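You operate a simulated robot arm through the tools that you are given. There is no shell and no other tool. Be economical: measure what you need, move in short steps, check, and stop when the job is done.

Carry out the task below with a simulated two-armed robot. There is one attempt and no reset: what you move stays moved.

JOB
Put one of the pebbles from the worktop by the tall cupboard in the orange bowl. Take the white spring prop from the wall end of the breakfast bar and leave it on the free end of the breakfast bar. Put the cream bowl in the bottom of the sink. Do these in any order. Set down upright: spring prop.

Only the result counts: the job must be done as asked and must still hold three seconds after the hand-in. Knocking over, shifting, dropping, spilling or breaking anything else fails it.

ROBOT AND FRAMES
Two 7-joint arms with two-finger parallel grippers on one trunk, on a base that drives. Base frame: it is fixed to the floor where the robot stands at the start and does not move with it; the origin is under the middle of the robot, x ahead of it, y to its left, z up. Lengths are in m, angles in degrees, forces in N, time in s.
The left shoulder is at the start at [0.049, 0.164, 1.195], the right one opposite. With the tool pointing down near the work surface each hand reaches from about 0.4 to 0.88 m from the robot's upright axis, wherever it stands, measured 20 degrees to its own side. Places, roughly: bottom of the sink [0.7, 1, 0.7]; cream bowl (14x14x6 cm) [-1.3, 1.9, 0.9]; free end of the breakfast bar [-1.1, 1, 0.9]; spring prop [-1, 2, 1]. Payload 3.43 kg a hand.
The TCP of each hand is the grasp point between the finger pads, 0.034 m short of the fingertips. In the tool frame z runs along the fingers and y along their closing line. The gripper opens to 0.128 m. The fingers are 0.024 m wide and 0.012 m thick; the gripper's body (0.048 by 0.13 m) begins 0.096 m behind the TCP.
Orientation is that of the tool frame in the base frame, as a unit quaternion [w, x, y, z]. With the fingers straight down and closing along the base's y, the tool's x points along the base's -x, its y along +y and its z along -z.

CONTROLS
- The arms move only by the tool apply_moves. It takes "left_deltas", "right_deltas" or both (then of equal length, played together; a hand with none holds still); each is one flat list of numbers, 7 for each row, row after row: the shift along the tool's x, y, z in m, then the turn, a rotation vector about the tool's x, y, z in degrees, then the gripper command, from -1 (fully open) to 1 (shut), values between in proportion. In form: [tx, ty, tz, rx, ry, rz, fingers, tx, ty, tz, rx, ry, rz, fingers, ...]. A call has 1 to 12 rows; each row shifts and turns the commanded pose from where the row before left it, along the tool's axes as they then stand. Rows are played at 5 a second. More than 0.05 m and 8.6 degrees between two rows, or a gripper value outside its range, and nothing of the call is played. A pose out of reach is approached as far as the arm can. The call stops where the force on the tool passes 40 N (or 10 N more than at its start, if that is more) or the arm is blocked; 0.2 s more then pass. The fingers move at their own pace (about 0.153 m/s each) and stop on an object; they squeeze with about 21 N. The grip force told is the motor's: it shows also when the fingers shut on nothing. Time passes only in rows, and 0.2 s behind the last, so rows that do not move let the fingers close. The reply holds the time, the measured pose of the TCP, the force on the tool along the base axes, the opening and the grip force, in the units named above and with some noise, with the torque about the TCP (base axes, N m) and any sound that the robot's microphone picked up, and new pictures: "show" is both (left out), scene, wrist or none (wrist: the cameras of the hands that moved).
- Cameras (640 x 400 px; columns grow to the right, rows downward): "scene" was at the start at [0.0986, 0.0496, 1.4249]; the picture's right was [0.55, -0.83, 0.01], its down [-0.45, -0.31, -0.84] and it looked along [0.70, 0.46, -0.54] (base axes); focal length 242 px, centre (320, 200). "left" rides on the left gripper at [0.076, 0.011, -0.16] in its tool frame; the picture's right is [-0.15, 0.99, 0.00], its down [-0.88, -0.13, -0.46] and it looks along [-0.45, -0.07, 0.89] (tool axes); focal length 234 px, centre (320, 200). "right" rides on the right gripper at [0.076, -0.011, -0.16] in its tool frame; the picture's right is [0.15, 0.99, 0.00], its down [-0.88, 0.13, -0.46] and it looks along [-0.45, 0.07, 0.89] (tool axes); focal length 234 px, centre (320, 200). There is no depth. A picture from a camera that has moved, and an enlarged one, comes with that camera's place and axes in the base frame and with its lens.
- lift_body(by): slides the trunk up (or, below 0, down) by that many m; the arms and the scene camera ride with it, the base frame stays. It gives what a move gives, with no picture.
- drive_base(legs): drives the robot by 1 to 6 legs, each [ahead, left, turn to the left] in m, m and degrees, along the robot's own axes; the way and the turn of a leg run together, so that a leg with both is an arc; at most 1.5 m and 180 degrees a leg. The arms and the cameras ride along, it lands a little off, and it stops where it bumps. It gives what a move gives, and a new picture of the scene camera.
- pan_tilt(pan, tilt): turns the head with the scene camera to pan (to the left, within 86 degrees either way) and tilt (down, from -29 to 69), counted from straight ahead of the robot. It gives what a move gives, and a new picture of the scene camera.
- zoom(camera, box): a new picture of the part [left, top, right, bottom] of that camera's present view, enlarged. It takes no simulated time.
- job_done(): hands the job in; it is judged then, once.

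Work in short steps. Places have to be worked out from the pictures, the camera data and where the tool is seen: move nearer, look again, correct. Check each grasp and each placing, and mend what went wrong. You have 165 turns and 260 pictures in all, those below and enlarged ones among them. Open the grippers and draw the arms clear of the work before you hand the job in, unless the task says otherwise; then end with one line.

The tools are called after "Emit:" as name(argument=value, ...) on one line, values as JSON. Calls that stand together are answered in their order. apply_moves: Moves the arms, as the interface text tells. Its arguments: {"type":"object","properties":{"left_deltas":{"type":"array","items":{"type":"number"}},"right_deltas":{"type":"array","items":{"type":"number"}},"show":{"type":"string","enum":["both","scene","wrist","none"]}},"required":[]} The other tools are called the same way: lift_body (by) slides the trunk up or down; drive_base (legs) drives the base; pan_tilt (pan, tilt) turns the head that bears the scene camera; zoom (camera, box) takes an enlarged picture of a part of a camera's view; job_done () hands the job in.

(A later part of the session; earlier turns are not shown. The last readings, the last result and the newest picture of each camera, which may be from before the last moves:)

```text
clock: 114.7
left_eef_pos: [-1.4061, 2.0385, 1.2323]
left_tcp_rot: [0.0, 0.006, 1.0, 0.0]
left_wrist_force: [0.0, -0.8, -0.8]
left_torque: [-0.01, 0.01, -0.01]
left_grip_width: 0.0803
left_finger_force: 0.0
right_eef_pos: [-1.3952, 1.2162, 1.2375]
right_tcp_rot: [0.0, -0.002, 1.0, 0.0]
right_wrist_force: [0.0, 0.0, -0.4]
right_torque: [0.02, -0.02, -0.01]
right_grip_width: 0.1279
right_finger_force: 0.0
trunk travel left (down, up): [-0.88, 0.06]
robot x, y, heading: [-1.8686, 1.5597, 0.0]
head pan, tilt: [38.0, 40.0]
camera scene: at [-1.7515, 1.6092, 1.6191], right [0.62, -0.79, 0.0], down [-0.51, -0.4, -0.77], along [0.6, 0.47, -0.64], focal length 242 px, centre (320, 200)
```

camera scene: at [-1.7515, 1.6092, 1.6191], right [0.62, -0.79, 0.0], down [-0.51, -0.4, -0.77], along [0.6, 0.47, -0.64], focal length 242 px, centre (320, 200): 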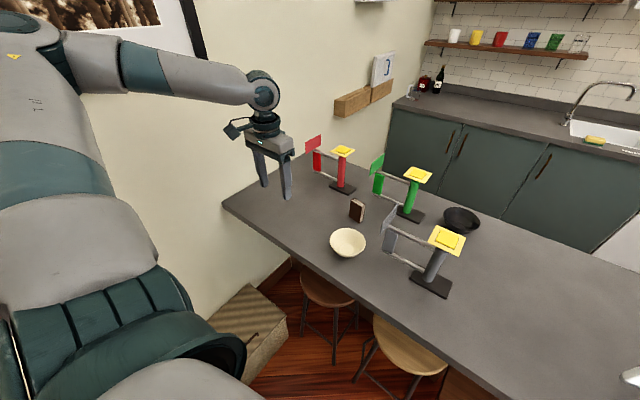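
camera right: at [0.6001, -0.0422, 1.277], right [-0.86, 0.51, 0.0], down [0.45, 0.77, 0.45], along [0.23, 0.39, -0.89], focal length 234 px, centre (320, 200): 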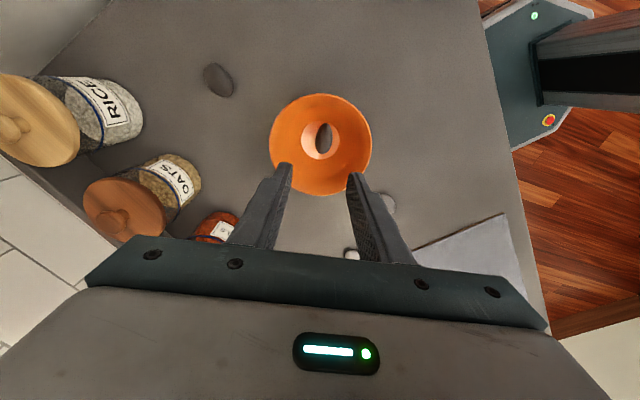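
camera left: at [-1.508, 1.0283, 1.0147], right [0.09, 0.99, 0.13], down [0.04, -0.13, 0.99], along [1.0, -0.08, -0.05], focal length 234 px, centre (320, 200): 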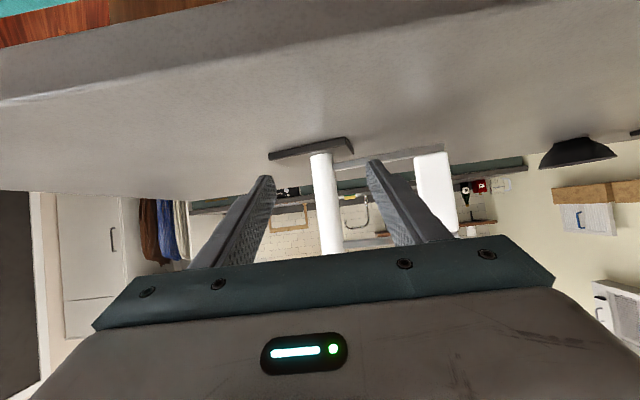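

I estimate the bowl's centre at about [-1.245, 1.876]. I'll move above its left rim and look through the wrist camera.

Emit:
apply_moves(left_deltas=[-0.04, -0.0225, 0, 0, 0, 0, -0.25, -0.04, -0.0225, 0, 0, 0, 0, -0.25, -0.04, -0.0225, 0, 0, 0, 0, -0.25, -0.04, -0.0225, 0, 0, 0, 0, -0.25], show="wrist")

```text
clock: 115.7
left_eef_pos: [-1.2419, 1.9462, 1.2306]
left_tcp_rot: [-0.001, 0.006, 1.0, 0.0]
left_wrist_force: [-0.5, -0.3, -0.5]
left_torque: [0.02, 0.04, 0.0]
left_grip_width: 0.0801
left_finger_force: 0.1
right_eef_pos: [-1.3928, 1.2166, 1.2354]
right_tcp_rot: [-0.001, -0.003, 1.0, 0.0]
right_wrist_force: [0.5, -0.2, -0.3]
right_torque: [0.01, 0.05, 0.01]
right_grip_width: 0.1279
right_finger_force: 0.0
trunk travel left (down, up): [-0.88, 0.06]
robot x, y, heading: [-1.873, 1.5608, 0.2]
head pan, tilt: [38.0, 40.0]
camera left: at [-1.3172, 1.958, 1.3912], right [0.16, 0.99, 0.0], down [0.88, -0.14, 0.45], along [0.45, -0.07, -0.89], focal length 234 px, centre (320, 200)
```

left: 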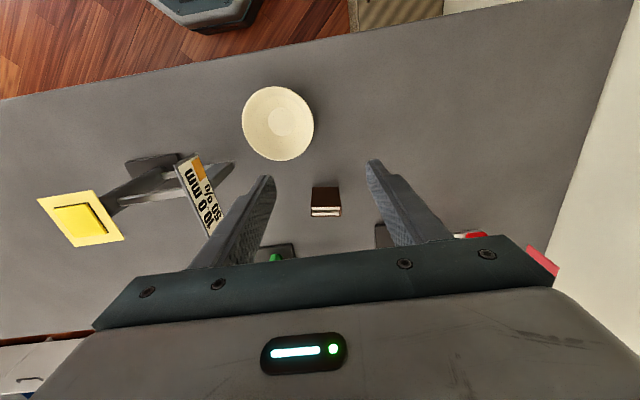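

The bowl's rim centre is at about [-1.262, 1.873] with radius ≈0.066. Its wall slopes, so I'll tilt the gripper 25° and come in along the wall at the +y rim.

Emit:
apply_moves(left_deltas=[0, 0, 0, 8.33, 0, 0, 0.06, 0, 0, 0, 8.33, 0, 0, 0.06, 0, 0, 0, 8.33, 0, 0, 0.06, 0.0067, 0.035, 0.03, 0, 0, 0, 0.06, 0.0067, 0.035, 0.03, 0, 0, 0, 0.06, 0.0067, 0.035, 0.03, 0, 0, 0, 0.06])

```text
clock: 117.1
left_eef_pos: [-1.268, 2.0046, 1.1054]
left_tcp_rot: [-0.002, 0.005, 0.976, -0.218]
left_wrist_force: [-0.5, -0.5, 0.7]
left_torque: [0.02, 0.0, -0.01]
left_grip_width: 0.0604
left_finger_force: 0.0
right_eef_pos: [-1.3946, 1.2186, 1.2379]
right_tcp_rot: [0.0, -0.001, 1.0, -0.001]
right_wrist_force: [0.2, -0.4, -0.7]
right_torque: [-0.01, -0.01, -0.04]
right_grip_width: 0.1281
right_finger_force: 0.0
trunk travel left (down, up): [-0.88, 0.06]
robot x, y, heading: [-1.8667, 1.5583, 0.0]
head pan, tilt: [38.0, 40.0]
camera scene: at [-1.7509, 1.6111, 1.6191], right [0.62, -0.79, 0.0], down [-0.51, -0.4, -0.77], along [0.6, 0.47, -0.64], focal length 242 px, centre (320, 200)
camera left: at [-1.3436, 2.0841, 1.2462], right [0.16, 0.89, -0.42], down [0.88, 0.07, 0.47], along [0.45, -0.44, -0.78], focal length 234 px, centre (320, 200)
```

scene: 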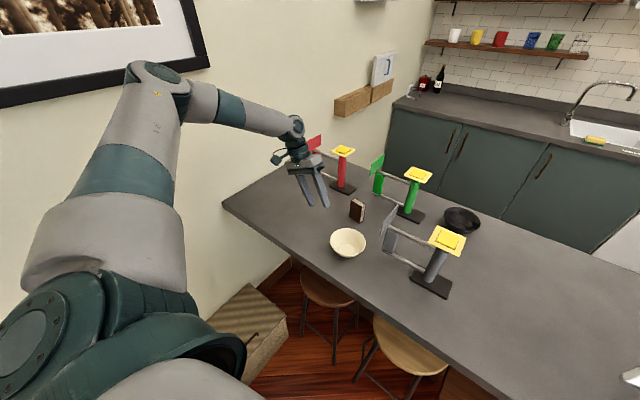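
left: 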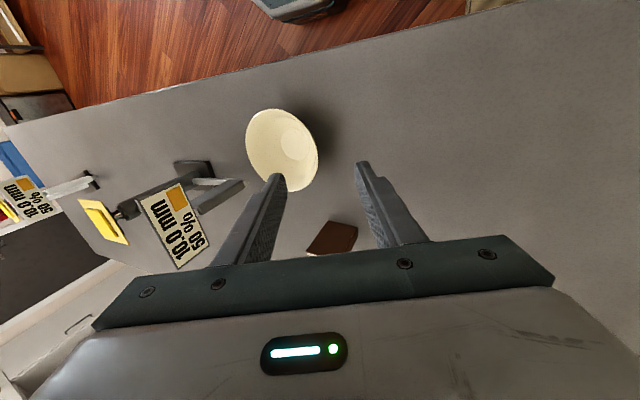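

Consistent with the estimate. I'll advance 10 cm along the tool and check.

Emit:
apply_moves(left_deltas=[-0.003, 0, 0.035, 0, 0, 0, 0.06, 0, 0, 0.035, 0, 0, 0, 0.06, 0, 0, 0.03, 0, 0, 0, 0.06], show="wrist")

```text
clock: 117.9
left_eef_pos: [-1.2759, 1.9602, 1.029]
left_tcp_rot: [-0.001, 0.006, 0.976, -0.217]
left_wrist_force: [0.1, 0.4, 0.2]
left_torque: [-0.03, 0.0, -0.01]
left_grip_width: 0.0602
left_finger_force: 0.1
left hand out of reach, approached as far as the arm can: row 3
right_eef_pos: [-1.3965, 1.2185, 1.2384]
right_tcp_rot: [-0.001, -0.001, 1.0, -0.001]
right_wrist_force: [0.1, 0.9, 0.1]
right_torque: [0.01, -0.02, -0.01]
right_grip_width: 0.1279
right_finger_force: 0.1
trunk travel left (down, up): [-0.88, 0.06]
robot x, y, heading: [-1.874, 1.5591, 0.3]
head pan, tilt: [38.0, 40.0]
camera left: at [-1.3516, 2.0384, 1.1711], right [0.16, 0.9, -0.42], down [0.88, 0.06, 0.47], along [0.45, -0.44, -0.78], focal length 234 px, centre (320, 200)
```

left: 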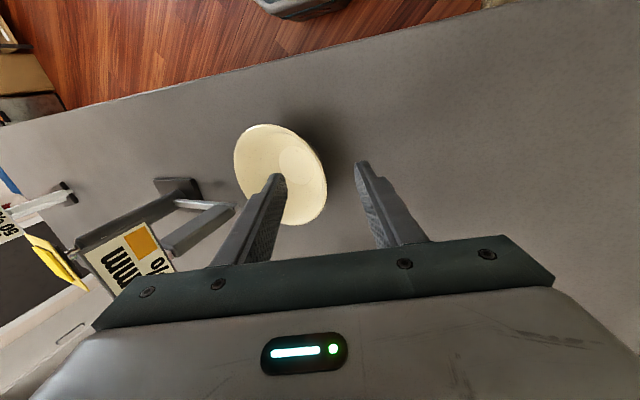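

The arm is near its reach limit with the trunk high. I'll raise the hand 12 cm and lower the trunk by the same amount.

Emit:
apply_moves(left_deltas=[0, -0.0168, -0.0363, 0, 0, 0, 0.06, 0, -0.0168, -0.0363, 0, 0, 0, 0.06, 0, -0.0168, -0.0363, 0, 0, 0, 0.06], show="none")

Emit:
lift_body(by=-0.12)

Emit:
apply_moves(left_deltas=[-0.006, 0, 0.01, 0, 0, 0, 0.06, -0.006, 0, 0.01, 0, 0, 0, 0.06])

```text
clock: 118.7
left_eef_pos: [-1.2746, 1.9631, 1.148]
left_tcp_rot: [-0.001, 0.005, 0.976, -0.217]
left_wrist_force: [-0.9, 0.1, -0.3]
left_torque: [-0.05, -0.01, 0.01]
left_grip_width: 0.0601
left_finger_force: 0.0
right_eef_pos: [-1.396, 1.2183, 1.2363]
right_tcp_rot: [0.0, -0.001, 1.0, -0.001]
right_wrist_force: [0.1, 0.0, -0.4]
right_torque: [0.01, 0.0, 0.02]
right_grip_width: 0.1281
right_finger_force: 0.1
trunk travel left (down, up): [-0.88, 0.06]
robot x, y, heading: [-1.8723, 1.5559, 0.5]
head pan, tilt: [38.0, 40.0]
```

```text
clock: 120.2
left_eef_pos: [-1.2745, 1.9615, 1.0295]
left_tcp_rot: [-0.001, 0.005, 0.976, -0.216]
left_wrist_force: [0.0, -0.5, 0.1]
left_torque: [0.03, -0.01, 0.0]
left_grip_width: 0.0603
left_finger_force: 0.1
right_eef_pos: [-1.3955, 1.2178, 1.1174]
right_tcp_rot: [0.001, -0.002, 1.0, -0.001]
right_wrist_force: [0.4, -0.4, -0.8]
right_torque: [0.04, -0.02, 0.01]
right_grip_width: 0.1281
right_finger_force: 0.1
trunk travel left (down, up): [-0.76, 0.18]
robot x, y, heading: [-1.8659, 1.5568, 0.2]
head pan, tilt: [38.0, 40.0]
```

```text
clock: 120.8
left_eef_pos: [-1.262, 1.9527, 1.01]
left_tcp_rot: [-0.002, 0.004, 0.976, -0.217]
left_wrist_force: [0.6, 0.6, 0.0]
left_torque: [-0.01, -0.01, -0.03]
left_grip_width: 0.0602
left_finger_force: 0.2
right_eef_pos: [-1.395, 1.2184, 1.1172]
right_tcp_rot: [-0.001, -0.001, 1.0, -0.001]
right_wrist_force: [-1.3, -0.1, -0.3]
right_torque: [-0.01, -0.01, 0.02]
right_grip_width: 0.1279
right_finger_force: 0.0
trunk travel left (down, up): [-0.76, 0.18]
robot x, y, heading: [-1.8676, 1.5584, 0.2]
head pan, tilt: [38.0, 40.0]
camera scene: at [-1.7511, 1.6101, 1.4991], right [0.62, -0.79, 0.0], down [-0.51, -0.4, -0.77], along [0.6, 0.47, -0.64], focal length 242 px, centre (320, 200)
camera left: at [-1.3375, 2.0316, 1.1502], right [0.16, 0.89, -0.42], down [0.88, 0.07, 0.47], along [0.45, -0.44, -0.78], focal length 234 px, centre (320, 200)
```

scene: 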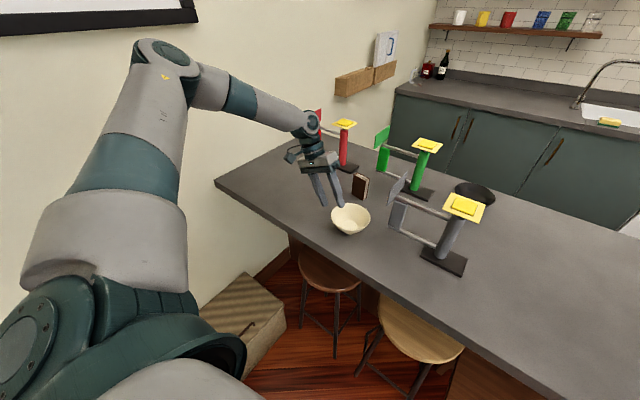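
left: 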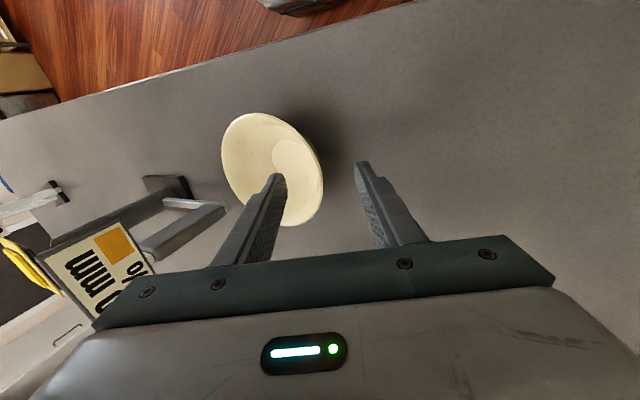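

Aligned: the rim lies midway between the fingers. I'll go in the last 5 cm and close.

Emit:
apply_moves(left_deltas=[0, 0.004, 0.025, 0, 0, 0, 0.06, 0, 0.003, 0.025, 0, 0, 0, 0.06], show="wrist")

```text
clock: 121.5
left_eef_pos: [-1.2629, 1.9401, 0.9682]
left_tcp_rot: [-0.001, 0.004, 0.976, -0.216]
left_wrist_force: [0.3, -0.5, -0.5]
left_torque: [-0.03, 0.01, 0.02]
left_grip_width: 0.0601
left_finger_force: 0.0
right_eef_pos: [-1.3969, 1.2185, 1.1173]
right_tcp_rot: [0.001, -0.002, 1.0, 0.0]
right_wrist_force: [-0.6, 0.4, 1.4]
right_torque: [0.0, 0.0, 0.03]
right_grip_width: 0.1281
right_finger_force: 0.0
trunk travel left (down, up): [-0.76, 0.18]
robot x, y, heading: [-1.8744, 1.5569, 0.2]
head pan, tilt: [38.0, 40.0]
stopped in row 2 (left hand): the force on the tool passed its limit (the readings are from after the stop); the commanded pose is now the measured one
camera left: at [-1.3376, 2.0186, 1.1091], right [0.16, 0.9, -0.42], down [0.88, 0.06, 0.47], along [0.45, -0.44, -0.78], focal length 234 px, centre (320, 200)
```

left: 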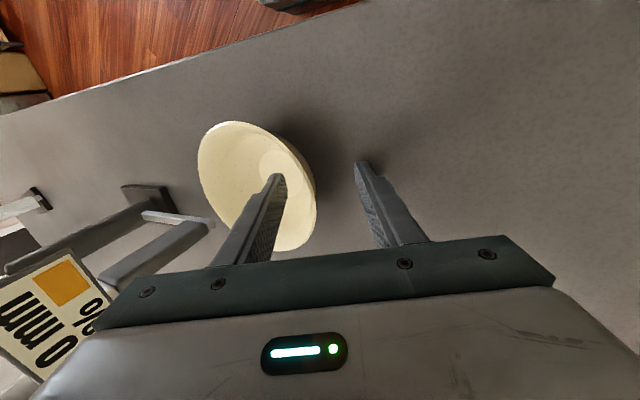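

It touched something, likely the outer fingertip on the bar, and the reading is calm now. I'll close gently here.

Emit:
apply_moves(left_deltas=[0, 0, -0.003, 0, 0, 0, 0.3, 0, 0, 0, 0, 0, 0, 0.5, 0, 0, 0, 0, 0, 0, 0.8, 0, 0, 0, 0, 0, 0, 1, 0, 0, 0, 0, 0, 0, 1])

```text
clock: 122.7
left_eef_pos: [-1.2623, 1.9405, 0.973]
left_tcp_rot: [0.0, 0.005, 0.976, -0.217]
left_wrist_force: [1.9, -4.3, 9.8]
left_torque: [-1.0, -0.44, 0.04]
left_grip_width: 0.0088
left_finger_force: 21.1
right_eef_pos: [-1.3974, 1.2191, 1.1175]
right_tcp_rot: [0.0, -0.001, 1.0, -0.001]
right_wrist_force: [0.0, 0.7, -0.3]
right_torque: [0.0, 0.0, 0.01]
right_grip_width: 0.1281
right_finger_force: 0.2
trunk travel left (down, up): [-0.76, 0.18]
robot x, y, heading: [-1.8659, 1.5577, 0.2]
head pan, tilt: [38.0, 40.0]
camera scene: at [-1.7524, 1.6089, 1.4993], right [0.62, -0.79, 0.0], down [-0.51, -0.4, -0.77], along [0.6, 0.47, -0.64], focal length 242 px, centre (320, 200)
camera left: at [-1.3369, 2.0192, 1.1127], right [0.16, 0.89, -0.42], down [0.88, 0.07, 0.47], along [0.45, -0.44, -0.78], focal length 234 px, centre (320, 200)
```

scene: 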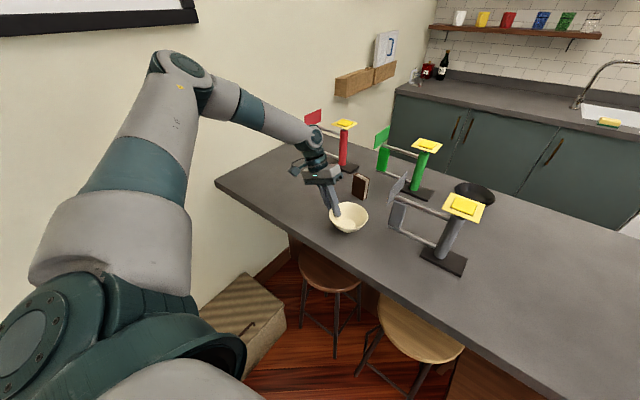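
left: 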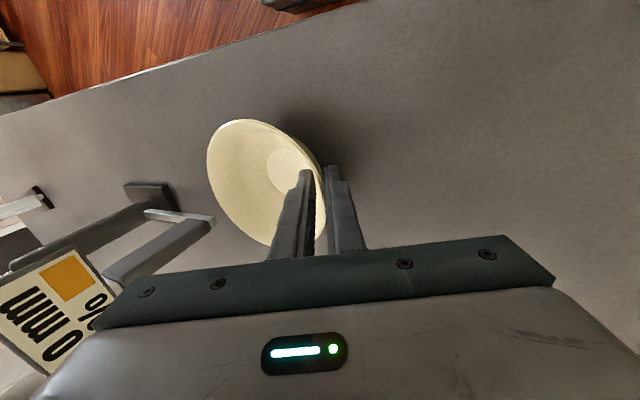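

The bowl wall is gripped at 9 mm. I'll lift.

Emit:
apply_moves(left_deltas=[0, -0.0063, -0.0136, 0, 0, 0, 1, 0, -0.0127, -0.0272, 0, 0, 0, 1, 0, -0.0127, -0.0272, 0, 0, 0, 1, 0, -0.0127, -0.0272, 0, 0, 0, 1, 0, -0.0063, -0.0136, 0, 0, 0, 1])

```text
clock: 123.8
left_eef_pos: [-1.2627, 1.939, 1.0912]
left_tcp_rot: [-0.001, 0.005, 0.976, -0.216]
left_wrist_force: [0.0, -0.6, -3.3]
left_torque: [0.12, 0.01, 0.01]
left_grip_width: 0.0045
left_finger_force: 20.7
right_eef_pos: [-1.3957, 1.218, 1.1172]
right_tcp_rot: [0.0, -0.002, 1.0, -0.001]
right_wrist_force: [0.6, 0.2, 1.0]
right_torque: [0.01, 0.0, -0.02]
right_grip_width: 0.1282
right_finger_force: 0.1
trunk travel left (down, up): [-0.76, 0.18]
robot x, y, heading: [-1.8718, 1.5601, 0.1]
head pan, tilt: [38.0, 40.0]
camera scene: at [-1.7515, 1.61, 1.4991], right [0.62, -0.79, 0.0], down [-0.51, -0.4, -0.77], along [0.6, 0.47, -0.64], focal length 242 px, centre (320, 200)
camera left: at [-1.3373, 2.0186, 1.2324], right [0.16, 0.9, -0.42], down [0.88, 0.07, 0.47], along [0.45, -0.44, -0.78], focal length 234 px, centre (320, 200)
```

scene: 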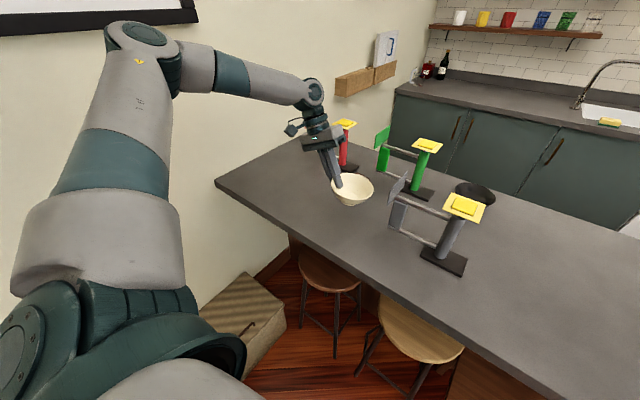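
left: 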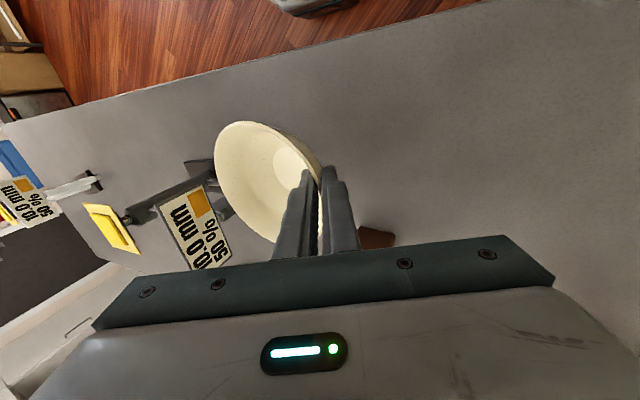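

The bowl is held well. I'll back off and retrace the route south of the teal box.

Emit:
drive_base(legs=[[-0.23, 0, 0], [0, -1.0, 0], [0, -0.95, 0]])

```text
clock: 135.1
left_eef_pos: [-1.5129, -0.0419, 1.0917]
left_tcp_rot: [-0.002, 0.011, 0.976, -0.216]
left_wrist_force: [0.5, 0.4, -2.6]
left_torque: [0.13, 0.0, 0.0]
left_grip_width: 0.0046
left_finger_force: 21.2
right_eef_pos: [-1.6549, -0.762, 1.1174]
right_tcp_rot: [0.0, 0.003, 1.0, -0.001]
right_wrist_force: [-0.5, 0.0, 0.5]
right_torque: [-0.01, 0.01, 0.01]
right_grip_width: 0.128
right_finger_force: 0.0
trunk travel left (down, up): [-0.76, 0.18]
robot x, y, heading: [-2.1199, -0.4206, -0.5]
head pan, tilt: [38.0, 40.0]
camera scene: at [-2.0061, -0.3666, 1.499], right [0.61, -0.79, 0.0], down [-0.51, -0.39, -0.77], along [0.61, 0.47, -0.64], focal length 242 px, centre (320, 200)
```

scene: 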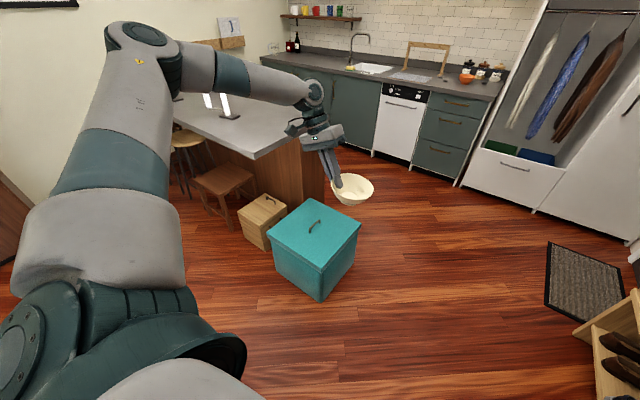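

The way is clear. I'll drive ahead east to x≈-0.37.

Emit:
drive_base(legs=[[0.9, 0, 0.5], [0.86, 0, 0]])

```text
clock: 143.9
left_eef_pos: [0.2328, -0.0273, 1.0919]
left_tcp_rot: [-0.001, 0.002, 0.976, -0.216]
left_wrist_force: [-0.1, 0.1, -2.6]
left_torque: [0.14, 0.02, 0.0]
left_grip_width: 0.0047
left_finger_force: 21.3
right_eef_pos: [0.1032, -0.7506, 1.1176]
right_tcp_rot: [-0.001, -0.005, 1.0, 0.0]
right_wrist_force: [-0.4, -0.5, -1.0]
right_torque: [-0.01, 0.04, -0.02]
right_grip_width: 0.128
right_finger_force: 0.0
trunk travel left (down, up): [-0.76, 0.18]
robot x, y, heading: [-0.3702, -0.4127, 0.8]
head pan, tilt: [38.0, 40.0]
camera scene: at [-0.254, -0.36, 1.4991], right [0.62, -0.78, 0.0], down [-0.5, -0.4, -0.77], along [0.6, 0.48, -0.64], focal length 242 px, centre (320, 200)
```

scene: 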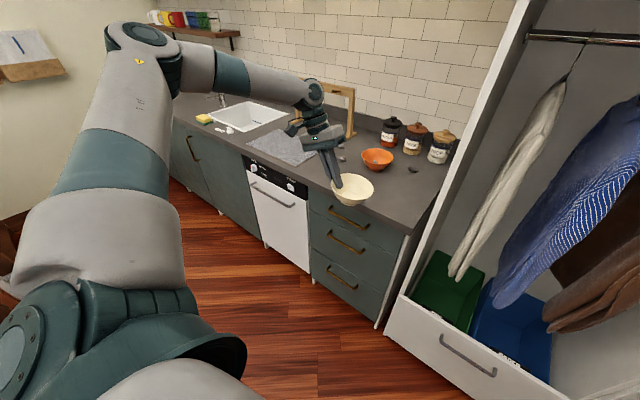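

Next I'll strafe left to stand in front of the sink.

Emit:
drive_base(legs=[[0, 1.09, -0.8]])

Emit:
pan_tilt(pan=15, tilt=42)

```text
clock: 149.5
left_eef_pos: [0.2243, 1.0615, 1.0916]
left_tcp_rot: [-0.002, 0.003, 0.976, -0.217]
left_wrist_force: [0.9, -0.5, -2.1]
left_torque: [0.14, 0.0, -0.03]
left_grip_width: 0.0045
left_finger_force: 21.0
right_eef_pos: [0.0947, 0.3393, 1.1169]
right_tcp_rot: [0.0, -0.004, 1.0, 0.0]
right_wrist_force: [0.9, 0.1, 0.0]
right_torque: [0.01, -0.02, -0.02]
right_grip_width: 0.1279
right_finger_force: 0.0
trunk travel left (down, up): [-0.76, 0.18]
robot x, y, heading: [-0.3828, 0.6771, 0.7]
head pan, tilt: [38.0, 40.0]
camera scene: at [-0.2628, 0.7288, 1.4991], right [0.62, -0.78, 0.0], down [-0.5, -0.4, -0.77], along [0.6, 0.48, -0.64], focal length 242 px, centre (320, 200)
```

scene: 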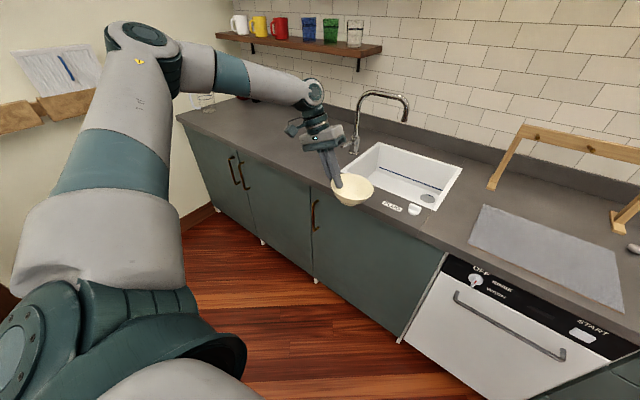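

```text
clock: 150.4
left_eef_pos: [0.2244, 1.0618, 1.0913]
left_tcp_rot: [-0.002, 0.003, 0.976, -0.216]
left_wrist_force: [0.3, 0.1, -2.2]
left_torque: [0.12, 0.02, -0.04]
left_grip_width: 0.0043
left_finger_force: 21.1
right_eef_pos: [0.0946, 0.3389, 1.1181]
right_tcp_rot: [0.0, -0.005, 1.0, -0.001]
right_wrist_force: [0.7, 0.5, 0.3]
right_torque: [-0.03, 0.01, 0.0]
right_grip_width: 0.128
right_finger_force: 0.1
trunk travel left (down, up): [-0.76, 0.18]
robot x, y, heading: [-0.3816, 0.6764, 0.6]
head pan, tilt: [15.0, 42.0]
camera scene: at [-0.2488, 0.6987, 1.4961], right [0.27, -0.96, 0.0], down [-0.65, -0.18, -0.74], along [0.72, 0.2, -0.67], focal length 242 px, centre (320, 200)
```

scene: 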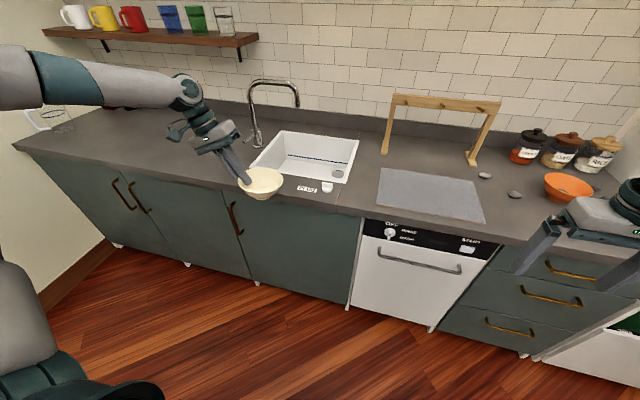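

The faucet's spout hangs over the sink from the +y side, roughly at [0.74, 1.08, 1.09]. I'd rather have the hand lean towards the robot, so I'll turn the hand and bowl 90° about the vertical here, clear of everything.

Emit:
apply_moves(left_deltas=[-0.04, 0, 0, 0, 0, 0, 1, -0.04, 0, 0, 0, 0, 0, 1, 0, 0, 0, 0, -3.47, -7.43, 1, 0, 0, 0, 0, -3.47, -7.43, 1, 0, 0, 0, 0, -3.47, -7.43, 1, 0, 0, 0, 0, -3.47, -7.43, 1, 0, 0, 0, 0, -3.47, -7.43, 1])

```text
clock: 152.0
left_eef_pos: [0.3053, 1.0615, 1.0906]
left_tcp_rot: [0.075, -0.34, 0.915, -0.203]
left_wrist_force: [-1.1, 0.8, -3.1]
left_torque: [0.08, 0.08, 0.02]
left_grip_width: 0.0044
left_finger_force: 21.4
right_eef_pos: [0.0944, 0.338, 1.1183]
right_tcp_rot: [0.0, -0.005, 1.0, -0.001]
right_wrist_force: [0.7, -0.4, -0.3]
right_torque: [-0.02, 0.0, 0.01]
right_grip_width: 0.1281
right_finger_force: 0.0
trunk travel left (down, up): [-0.76, 0.18]
robot x, y, heading: [-0.3818, 0.6751, 0.4]
head pan, tilt: [15.0, 42.0]
camera scene: at [-0.2487, 0.6979, 1.4961], right [0.27, -0.96, 0.0], down [-0.65, -0.18, -0.74], along [0.72, 0.2, -0.67], focal length 242 px, centre (320, 200)
camera left: at [0.1969, 1.07, 1.2319], right [-0.48, 0.77, -0.42], down [0.62, 0.63, 0.47], along [0.63, -0.04, -0.78], focal length 234 px, centre (320, 200)
```

scene: 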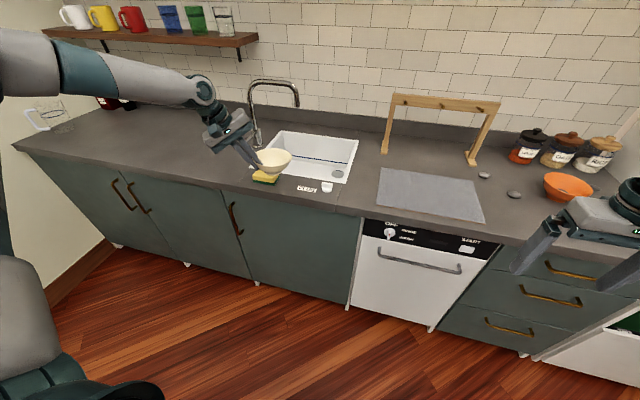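
left: 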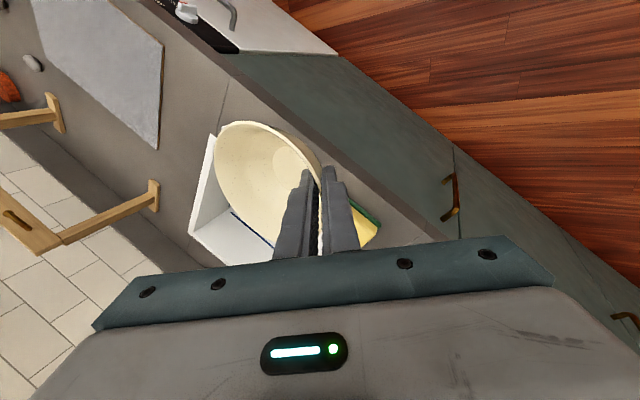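

Works well so far. I'll continue the turn.

Emit:
apply_moves(left_deltas=[0, 0, 0, 0, -3.47, -7.43, 1, 0, 0, 0, 0, -3.47, -7.43, 1, 0, 0, 0, 0, -3.47, -7.43, 1, 0, 0, 0, 0, -3.47, -7.43, 1, 0, 0, 0, 0, -3.47, -7.43, 1, 0, 0, 0, 0, -3.47, -7.43, 1])

```text
clock: 153.4
left_eef_pos: [0.3059, 1.0604, 1.0909]
left_tcp_rot: [0.154, -0.689, 0.692, -0.153]
left_wrist_force: [0.3, -0.3, -2.4]
left_torque: [-0.03, 0.14, 0.03]
left_grip_width: 0.0048
left_finger_force: 20.7
right_eef_pos: [0.0954, 0.3387, 1.1164]
right_tcp_rot: [0.0, -0.004, 1.0, -0.001]
right_wrist_force: [0.1, 0.4, 0.4]
right_torque: [-0.02, -0.02, -0.01]
right_grip_width: 0.1281
right_finger_force: 0.1
trunk travel left (down, up): [-0.76, 0.18]
robot x, y, heading: [-0.3809, 0.6741, 0.7]
head pan, tilt: [15.0, 42.0]
camera scene: at [-0.2486, 0.698, 1.4961], right [0.27, -0.96, 0.0], down [-0.65, -0.18, -0.74], along [0.72, 0.2, -0.67], focal length 242 px, centre (320, 200)
camera left: at [0.2267, 0.985, 1.2316], right [-0.9, 0.15, -0.42], down [-0.07, 0.88, 0.47], along [0.44, 0.45, -0.78], focal length 234 px, centre (320, 200)
```

scene: 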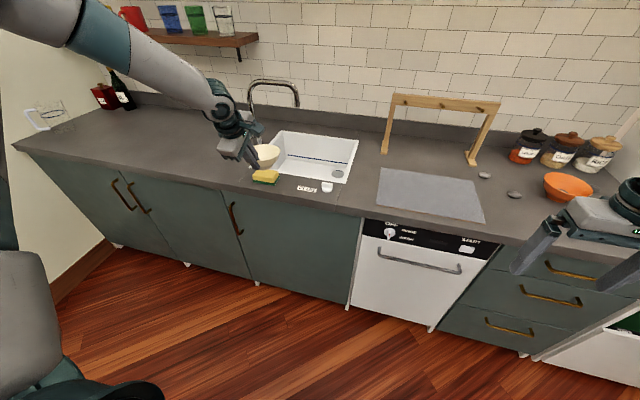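
left: 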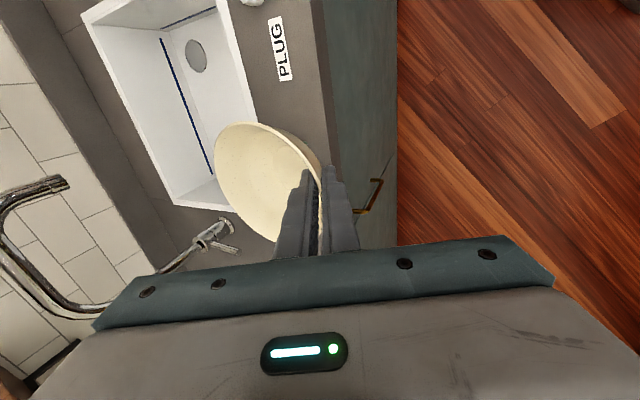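

The turn worked. I'll strafe right 0.12 m to stay clear of the spout, then drive ahead so the bowl is over the sink.

Emit:
drive_base(legs=[[0, -0.115, -0.6], [0.31, 0, 0]])

```text
clock: 156.3
left_eef_pos: [0.6227, 0.9432, 1.0906]
left_tcp_rot: [0.153, -0.688, 0.692, -0.154]
left_wrist_force: [0.1, 0.7, -1.7]
left_torque: [0.03, 0.17, 0.01]
left_grip_width: 0.0045
left_finger_force: 21.0
right_eef_pos: [0.4113, 0.2213, 1.1176]
right_tcp_rot: [0.0, -0.003, 1.0, 0.0]
right_wrist_force: [-0.2, 0.3, 0.2]
right_torque: [0.0, -0.01, 0.01]
right_grip_width: 0.1281
right_finger_force: 0.0
trunk travel left (down, up): [-0.76, 0.18]
robot x, y, heading: [-0.0619, 0.5609, 0.2]
head pan, tilt: [15.0, 42.0]
camera scene: at [0.0678, 0.5827, 1.4963], right [0.26, -0.96, 0.0], down [-0.65, -0.18, -0.74], along [0.72, 0.2, -0.67], focal length 242 px, centre (320, 200)
```

scene: 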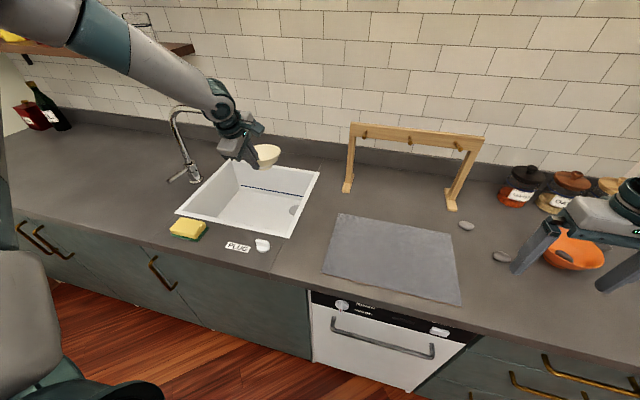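

The sink spans x≈0.52–0.87 and y≈0.80–1.215. To keep the tilted hand off the near wall I'll go to TCP x≈0.69, then lower partway.

Emit:
apply_moves(left_deltas=[0, -0.0308, 0.0143, 0, 0, 0, 1, 0, -0.0308, 0.0143, 0, 0, 0, 1, -0.005, 0.0168, 0.0362, 0, 0, 0, 1, -0.005, 0.0168, 0.0362, 0, 0, 0, 1, -0.005, 0.0168, 0.0362, 0, 0, 0, 1])

```text
clock: 157.5
left_eef_pos: [0.6929, 0.9587, 0.9723]
left_tcp_rot: [0.151, -0.688, 0.693, -0.152]
left_wrist_force: [0.5, 0.3, -1.3]
left_torque: [-0.01, 0.11, 0.03]
left_grip_width: 0.0048
left_finger_force: 21.0
right_eef_pos: [0.413, 0.2224, 1.1174]
right_tcp_rot: [0.0, -0.003, 1.0, -0.001]
right_wrist_force: [0.9, 0.6, -0.7]
right_torque: [0.02, 0.01, 0.0]
right_grip_width: 0.128
right_finger_force: 0.1
trunk travel left (down, up): [-0.76, 0.18]
robot x, y, heading: [-0.0624, 0.563, 0.1]
head pan, tilt: [15.0, 42.0]
camera scene: at [0.0706, 0.5832, 1.496], right [0.26, -0.96, 0.0], down [-0.65, -0.18, -0.74], along [0.72, 0.2, -0.67], focal length 242 px, centre (320, 200)
camera left: at [0.6137, 0.8829, 1.113], right [-0.9, 0.15, -0.42], down [-0.07, 0.88, 0.47], along [0.44, 0.45, -0.78], focal length 234 px, centre (320, 200)
```

scene: 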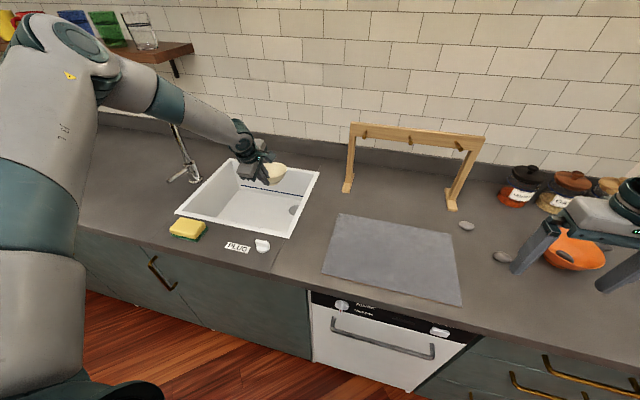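
left: 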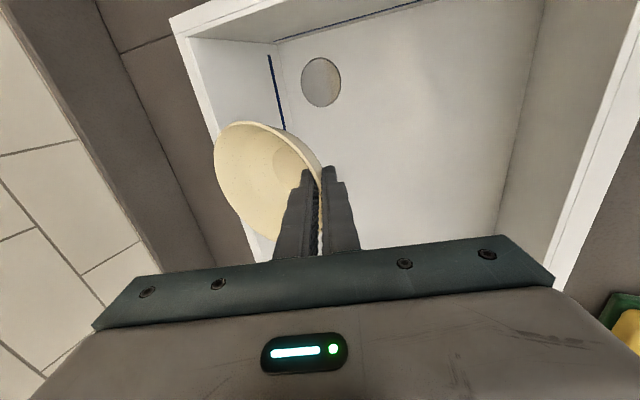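

The bowl has about 4 cm of gap to the back wall. I'll shift 1 cm back and lower further.

Emit:
apply_moves(left_deltas=[0, 0.0213, 0.0232, 0, 0, 0, 1, 0, 0.0126, 0.0272, 0, 0, 0, 1, 0, 0.0126, 0.0272, 0, 0, 0, 1, 0, 0.0126, 0.0272, 0, 0, 0, 1])

```text
clock: 158.5
left_eef_pos: [0.6397, 0.9699, 0.9079]
left_tcp_rot: [0.152, -0.689, 0.692, -0.154]
left_wrist_force: [-0.1, -0.7, -2.9]
left_torque: [-0.02, 0.1, -0.01]
left_grip_width: 0.0043
left_finger_force: 20.7
left hand out of reach, approached as far as the arm can: row 2, 3, 4
right_eef_pos: [0.4122, 0.2217, 1.1186]
right_tcp_rot: [0.0, -0.002, 1.0, -0.001]
right_wrist_force: [-0.2, 0.0, 0.1]
right_torque: [-0.01, 0.0, 0.02]
right_grip_width: 0.1278
right_finger_force: 0.1
trunk travel left (down, up): [-0.76, 0.18]
robot x, y, heading: [-0.0637, 0.5608, 0.2]
head pan, tilt: [15.0, 42.0]
camera scene: at [0.0694, 0.5829, 1.4961], right [0.26, -0.96, 0.0], down [-0.65, -0.18, -0.74], along [0.72, 0.2, -0.67], focal length 242 px, centre (320, 200)
camera left: at [0.5617, 0.8947, 1.0478], right [-0.9, 0.15, -0.42], down [-0.07, 0.88, 0.47], along [0.44, 0.45, -0.78], focal length 234 px, centre (320, 200)
```

scene: 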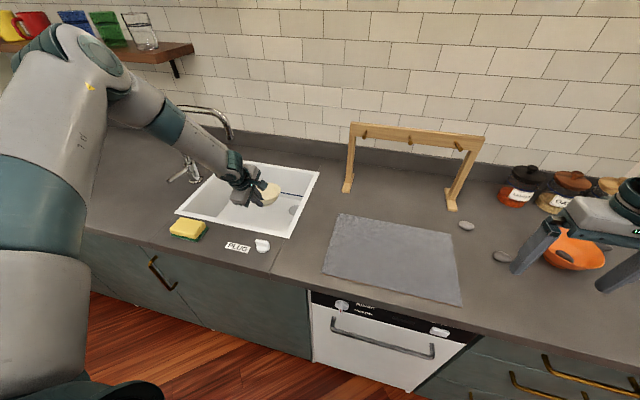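
left: 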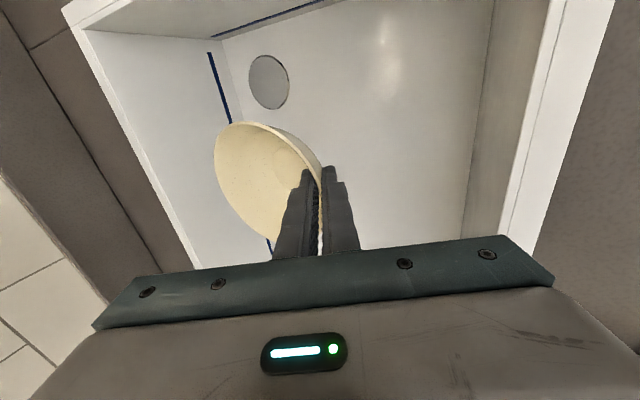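

The trunk is too high for this depth. I'll raise and centre the hand, also raise the right hand, then lower the trunk.

Emit:
apply_moves(left_deltas=[0.005, -0.0372, -0.0268, 0, 0, 0, 1, 0.005, -0.0372, -0.0268, 0, 0, 0, 1], right_deltas=[0, 0, -0.045, 0, 0, 0, -1, 0, 0, -0.045, 0, 0, 0, -1], show="none")

Emit:
lift_body(by=-0.12)

```text
clock: 159.1
left_eef_pos: [0.6855, 0.9633, 0.9866]
left_tcp_rot: [0.152, -0.688, 0.692, -0.153]
left_wrist_force: [0.3, 0.0, -1.7]
left_torque: [-0.02, 0.11, 0.0]
left_grip_width: 0.0046
left_finger_force: 21.1
right_eef_pos: [0.4105, 0.224, 1.2087]
right_tcp_rot: [0.0, -0.003, 1.0, -0.001]
right_wrist_force: [0.1, -0.6, -0.2]
right_torque: [-0.02, -0.03, 0.02]
right_grip_width: 0.1279
right_finger_force: 0.0
trunk travel left (down, up): [-0.76, 0.18]
robot x, y, heading: [-0.0635, 0.5566, 0.3]
head pan, tilt: [15.0, 42.0]
```

```text
clock: 160.6
left_eef_pos: [0.6858, 0.9617, 0.8671]
left_tcp_rot: [0.152, -0.689, 0.692, -0.154]
left_wrist_force: [-0.5, -0.4, -2.3]
left_torque: [0.02, 0.14, -0.01]
left_grip_width: 0.0049
left_finger_force: 21.1
right_eef_pos: [0.4113, 0.224, 1.088]
right_tcp_rot: [0.0, -0.003, 1.0, -0.001]
right_wrist_force: [-0.5, 0.9, 0.1]
right_torque: [-0.02, -0.01, 0.04]
right_grip_width: 0.128
right_finger_force: 0.0
trunk travel left (down, up): [-0.64, 0.3]
robot x, y, heading: [-0.062, 0.5627, 0.4]
head pan, tilt: [15.0, 42.0]
```

No contact yet. I'll lower 6 cm more with the trunk, then look.

Emit:
lift_body(by=-0.06)

Emit:
zoom(camera="left", box=[0, 0, 640, 400])

Emit:
zoom(camera="scene", box=[140, 100, 340, 280])

```text
clock: 161.6
left_eef_pos: [0.6847, 0.9608, 0.8081]
left_tcp_rot: [0.153, -0.689, 0.692, -0.153]
left_wrist_force: [0.0, -0.1, -2.0]
left_torque: [-0.05, 0.15, -0.01]
left_grip_width: 0.0048
left_finger_force: 21.0
right_eef_pos: [0.4118, 0.2237, 1.0281]
right_tcp_rot: [0.0, -0.003, 1.0, -0.001]
right_wrist_force: [0.2, -0.7, -0.4]
right_torque: [-0.01, -0.04, 0.02]
right_grip_width: 0.128
right_finger_force: 0.0
trunk travel left (down, up): [-0.58, 0.36]
robot x, y, heading: [-0.0599, 0.5586, 0.2]
head pan, tilt: [15.0, 42.0]
```

```text
1.00 times, centred on (320, 200) of left
camera zoom: at [0.6074, 0.8855, 0.9483], right [-0.9, 0.15, -0.42], down [-0.07, 0.88, 0.47], along [0.44, 0.45, -0.78], focal length 234 px, centre (320, 200)
```

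zoom: 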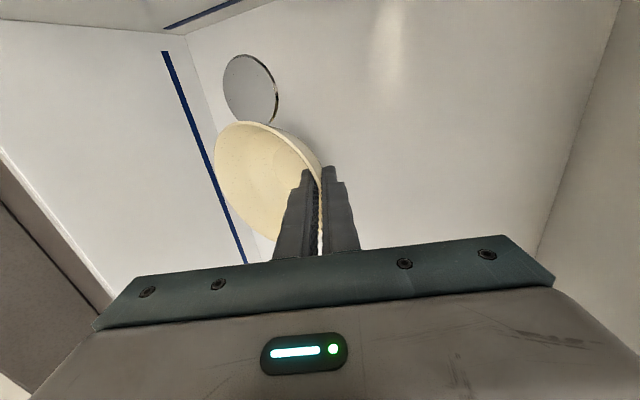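

```text
2.22 times, centred on (240, 190) of scene
camera zoom: at [0.0687, 0.5826, 1.3162], right [0.26, -0.96, 0.0], down [-0.65, -0.18, -0.74], along [0.72, 0.2, -0.67], focal length 538 px, centre (498, 222)
```

zoom: 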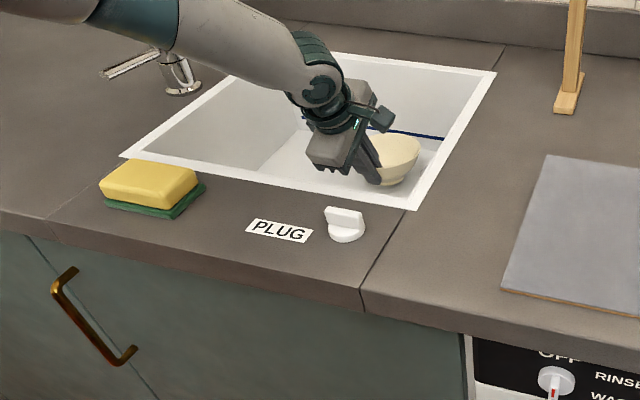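

Good clearance all round. I'll lower the last 3 cm in small arm steps, watching the force.

Emit:
apply_moves(left_deltas=[0, 0.0042, 0.0091, 0, 0, 0, 1, 0, 0.0042, 0.0091, 0, 0, 0, 1, 0, 0.0021, 0.0045, 0, 0, 0, 1], show="wrist")

```text
clock: 162.4
left_eef_pos: [0.6858, 0.9582, 0.7858]
left_tcp_rot: [0.155, -0.687, 0.693, -0.155]
left_wrist_force: [-1.3, -2.1, 14.0]
left_torque: [0.46, -0.89, 0.06]
left_grip_width: 0.0072
left_finger_force: 20.7
right_eef_pos: [0.4107, 0.2231, 1.0282]
right_tcp_rot: [0.0, -0.003, 1.0, 0.0]
right_wrist_force: [-1.0, 0.4, -0.1]
right_torque: [0.01, 0.0, 0.02]
right_grip_width: 0.1279
right_finger_force: 0.0
trunk travel left (down, up): [-0.58, 0.36]
robot x, y, heading: [-0.0611, 0.5588, 0.1]
head pan, tilt: [15.0, 42.0]
camera left: at [0.6063, 0.8834, 0.9267], right [-0.89, 0.15, -0.42], down [-0.07, 0.88, 0.47], along [0.44, 0.45, -0.78], focal length 234 px, centre (320, 200)
```

left: 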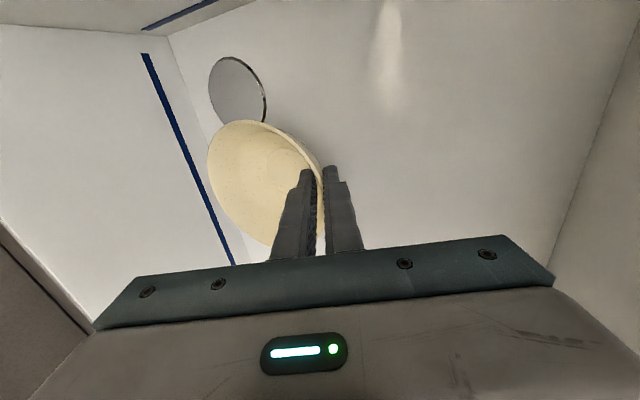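

The bowl rests on the sink bottom. I'll open the fingers partly.

Emit:
apply_moves(left_deltas=[0, 0, 0, 0, 0, 0, 0.7, 0, 0, 0, 0, 0, 0, 0.5, 0, 0, 0, 0, 0, 0, 0.35, 0, 0, 0, 0, 0, 0, 0.35], show="wrist")

```text
clock: 163.4
left_eef_pos: [0.6854, 0.9607, 0.7836]
left_tcp_rot: [0.153, -0.689, 0.692, -0.154]
left_wrist_force: [-0.1, 0.1, -0.2]
left_torque: [0.01, 0.05, 0.01]
left_grip_width: 0.0416
left_finger_force: 0.1
right_eef_pos: [0.4117, 0.2219, 1.0279]
right_tcp_rot: [0.0, -0.003, 1.0, -0.002]
right_wrist_force: [-0.8, -0.2, -0.8]
right_torque: [0.01, 0.0, 0.03]
right_grip_width: 0.1279
right_finger_force: 0.0
trunk travel left (down, up): [-0.58, 0.36]
robot x, y, heading: [-0.062, 0.5584, 0.4]
head pan, tilt: [15.0, 42.0]
camera left: at [0.6069, 0.8848, 0.9237], right [-0.9, 0.15, -0.42], down [-0.07, 0.88, 0.47], along [0.44, 0.45, -0.78], focal length 234 px, centre (320, 200)
```

left: 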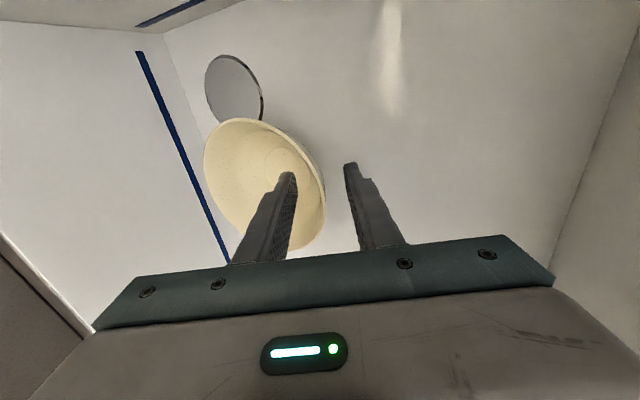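

The bowl is free and level. I'll withdraw along the tool and then straight up.

Emit:
apply_moves(left_deltas=[0, 0, -0.02, 0, 0, 0, 0.35, 0, 0, -0.03, 0, 0, 0, 0.35, 0, 0, -0.02, 0, 0, 0, 0.35, 0, -0.0168, -0.0362, 0, 0, 0, 0.35, 0, -0.0168, -0.0362, 0, 0, 0, 0.35, 0, -0.0168, -0.0362, 0, 0, 0, 0.35, 0, -0.0168, -0.0362, 0, 0, 0, 0.35, 0, -0.0168, -0.0362, 0, 0, 0, 0.35])

```text
clock: 165.2
left_eef_pos: [0.6562, 0.9624, 1.0461]
left_tcp_rot: [0.153, -0.688, 0.693, -0.153]
left_wrist_force: [0.1, -0.7, 0.7]
left_torque: [-0.01, -0.01, 0.01]
left_grip_width: 0.0416
left_finger_force: 0.0
right_eef_pos: [0.4102, 0.2227, 1.0283]
right_tcp_rot: [0.0, -0.002, 1.0, -0.001]
right_wrist_force: [0.6, -0.2, 0.2]
right_torque: [0.03, -0.01, 0.01]
right_grip_width: 0.1279
right_finger_force: 0.0
trunk travel left (down, up): [-0.58, 0.36]
robot x, y, heading: [-0.0631, 0.5632, 0.3]
head pan, tilt: [15.0, 42.0]
camera scene: at [0.0677, 0.5818, 1.3162], right [0.26, -0.96, 0.0], down [-0.65, -0.18, -0.74], along [0.72, 0.2, -0.67], focal length 242 px, centre (320, 200)
camera left: at [0.5782, 0.887, 1.1868], right [-0.9, 0.15, -0.42], down [-0.07, 0.88, 0.47], along [0.44, 0.45, -0.78], focal length 234 px, centre (320, 200)
```

scene: 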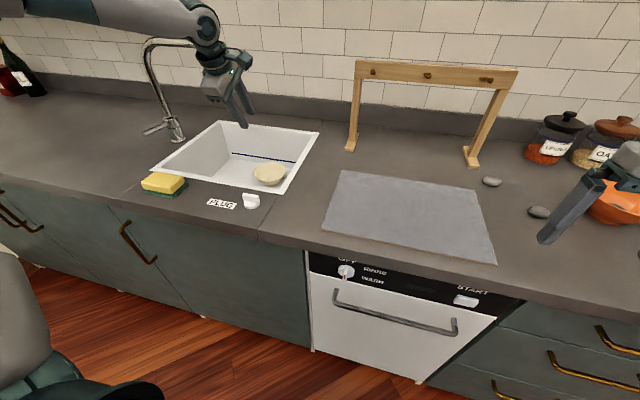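
left: 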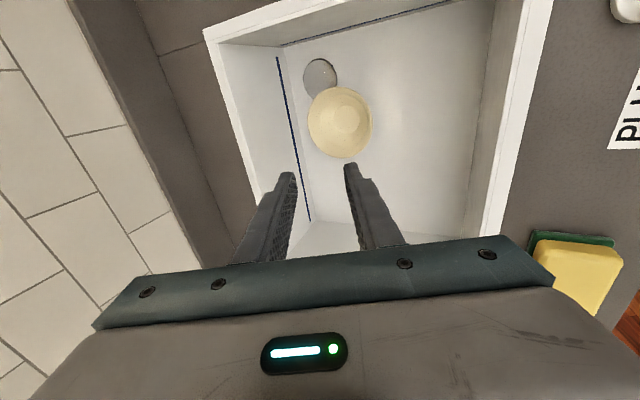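

The bowl is in the sink. I'll back away with raised arms, open the grippers and check the bar.

Emit:
drive_base(legs=[[-0.28, 0, 0]])

Emit:
apply_moves(left_deltas=[0, 0, 0, 0, 0, 0, -1, 0, 0, 0, 0, 0, 0, -1], show="none")

Emit:
pan_tilt(pan=86, tilt=25)

```text
clock: 167.2
left_eef_pos: [0.3723, 0.9627, 1.0449]
left_tcp_rot: [0.153, -0.69, 0.691, -0.154]
left_wrist_force: [-0.1, 1.0, 0.1]
left_torque: [-0.02, -0.02, -0.04]
left_grip_width: 0.0419
left_finger_force: 0.0
right_eef_pos: [0.1275, 0.2227, 1.0274]
right_tcp_rot: [0.0, -0.004, 1.0, -0.001]
right_wrist_force: [0.3, 0.1, 0.7]
right_torque: [0.03, -0.02, 0.0]
right_grip_width: 0.1279
right_finger_force: 0.0
trunk travel left (down, up): [-0.58, 0.36]
robot x, y, heading: [-0.3467, 0.5618, 0.4]
head pan, tilt: [15.0, 42.0]
camera scene: at [-0.2159, 0.5813, 1.3161], right [0.26, -0.96, 0.0], down [-0.65, -0.18, -0.74], along [0.72, 0.2, -0.67], focal length 242 px, centre (320, 200)
```

scene: 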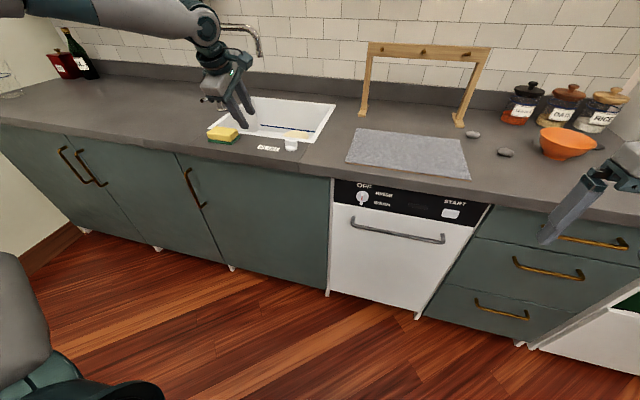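

```text
clock: 167.8
left_eef_pos: [0.3715, 0.9625, 1.0445]
left_tcp_rot: [0.152, -0.689, 0.691, -0.154]
left_wrist_force: [-0.5, 0.6, 0.1]
left_torque: [0.0, -0.01, -0.03]
left_grip_width: 0.1279
left_finger_force: 0.0
right_eef_pos: [0.127, 0.2228, 1.0289]
right_tcp_rot: [0.0, -0.003, 1.0, -0.001]
right_wrist_force: [-0.8, -0.2, 0.5]
right_torque: [-0.04, -0.01, 0.0]
right_grip_width: 0.128
right_finger_force: 0.0
trunk travel left (down, up): [-0.58, 0.36]
robot x, y, heading: [-0.3471, 0.5616, 0.3]
head pan, tilt: [15.0, 42.0]
```

```text
clock: 169.2
left_eef_pos: [0.3717, 0.9632, 1.0456]
left_tcp_rot: [0.153, -0.689, 0.691, -0.154]
left_wrist_force: [-1.2, 0.1, -0.8]
left_torque: [0.0, 0.01, 0.01]
left_grip_width: 0.128
left_finger_force: 0.1
right_eef_pos: [0.1277, 0.2229, 1.0283]
right_tcp_rot: [0.0, -0.003, 1.0, -0.001]
right_wrist_force: [0.0, -0.5, -0.8]
right_torque: [0.02, 0.02, 0.0]
right_grip_width: 0.1281
right_finger_force: 0.1
trunk travel left (down, up): [-0.58, 0.36]
robot x, y, heading: [-0.3459, 0.5618, 0.2]
head pan, tilt: [85.9, 25.0]
camera scene: at [-0.2902, 0.651, 1.3424], right [1.0, -0.07, 0.0], down [-0.03, -0.42, -0.91], along [0.06, 0.9, -0.42], focal length 242 px, centre (320, 200)
```

scene: 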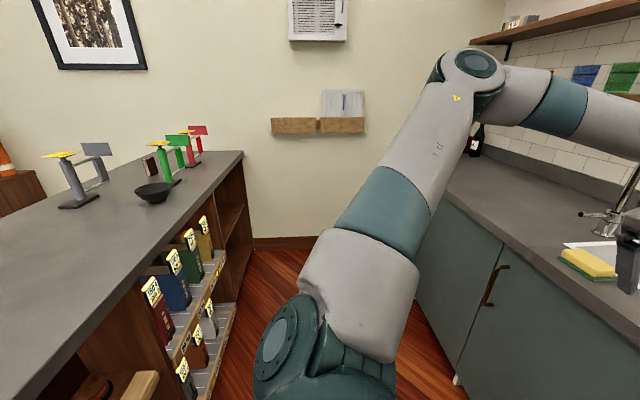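

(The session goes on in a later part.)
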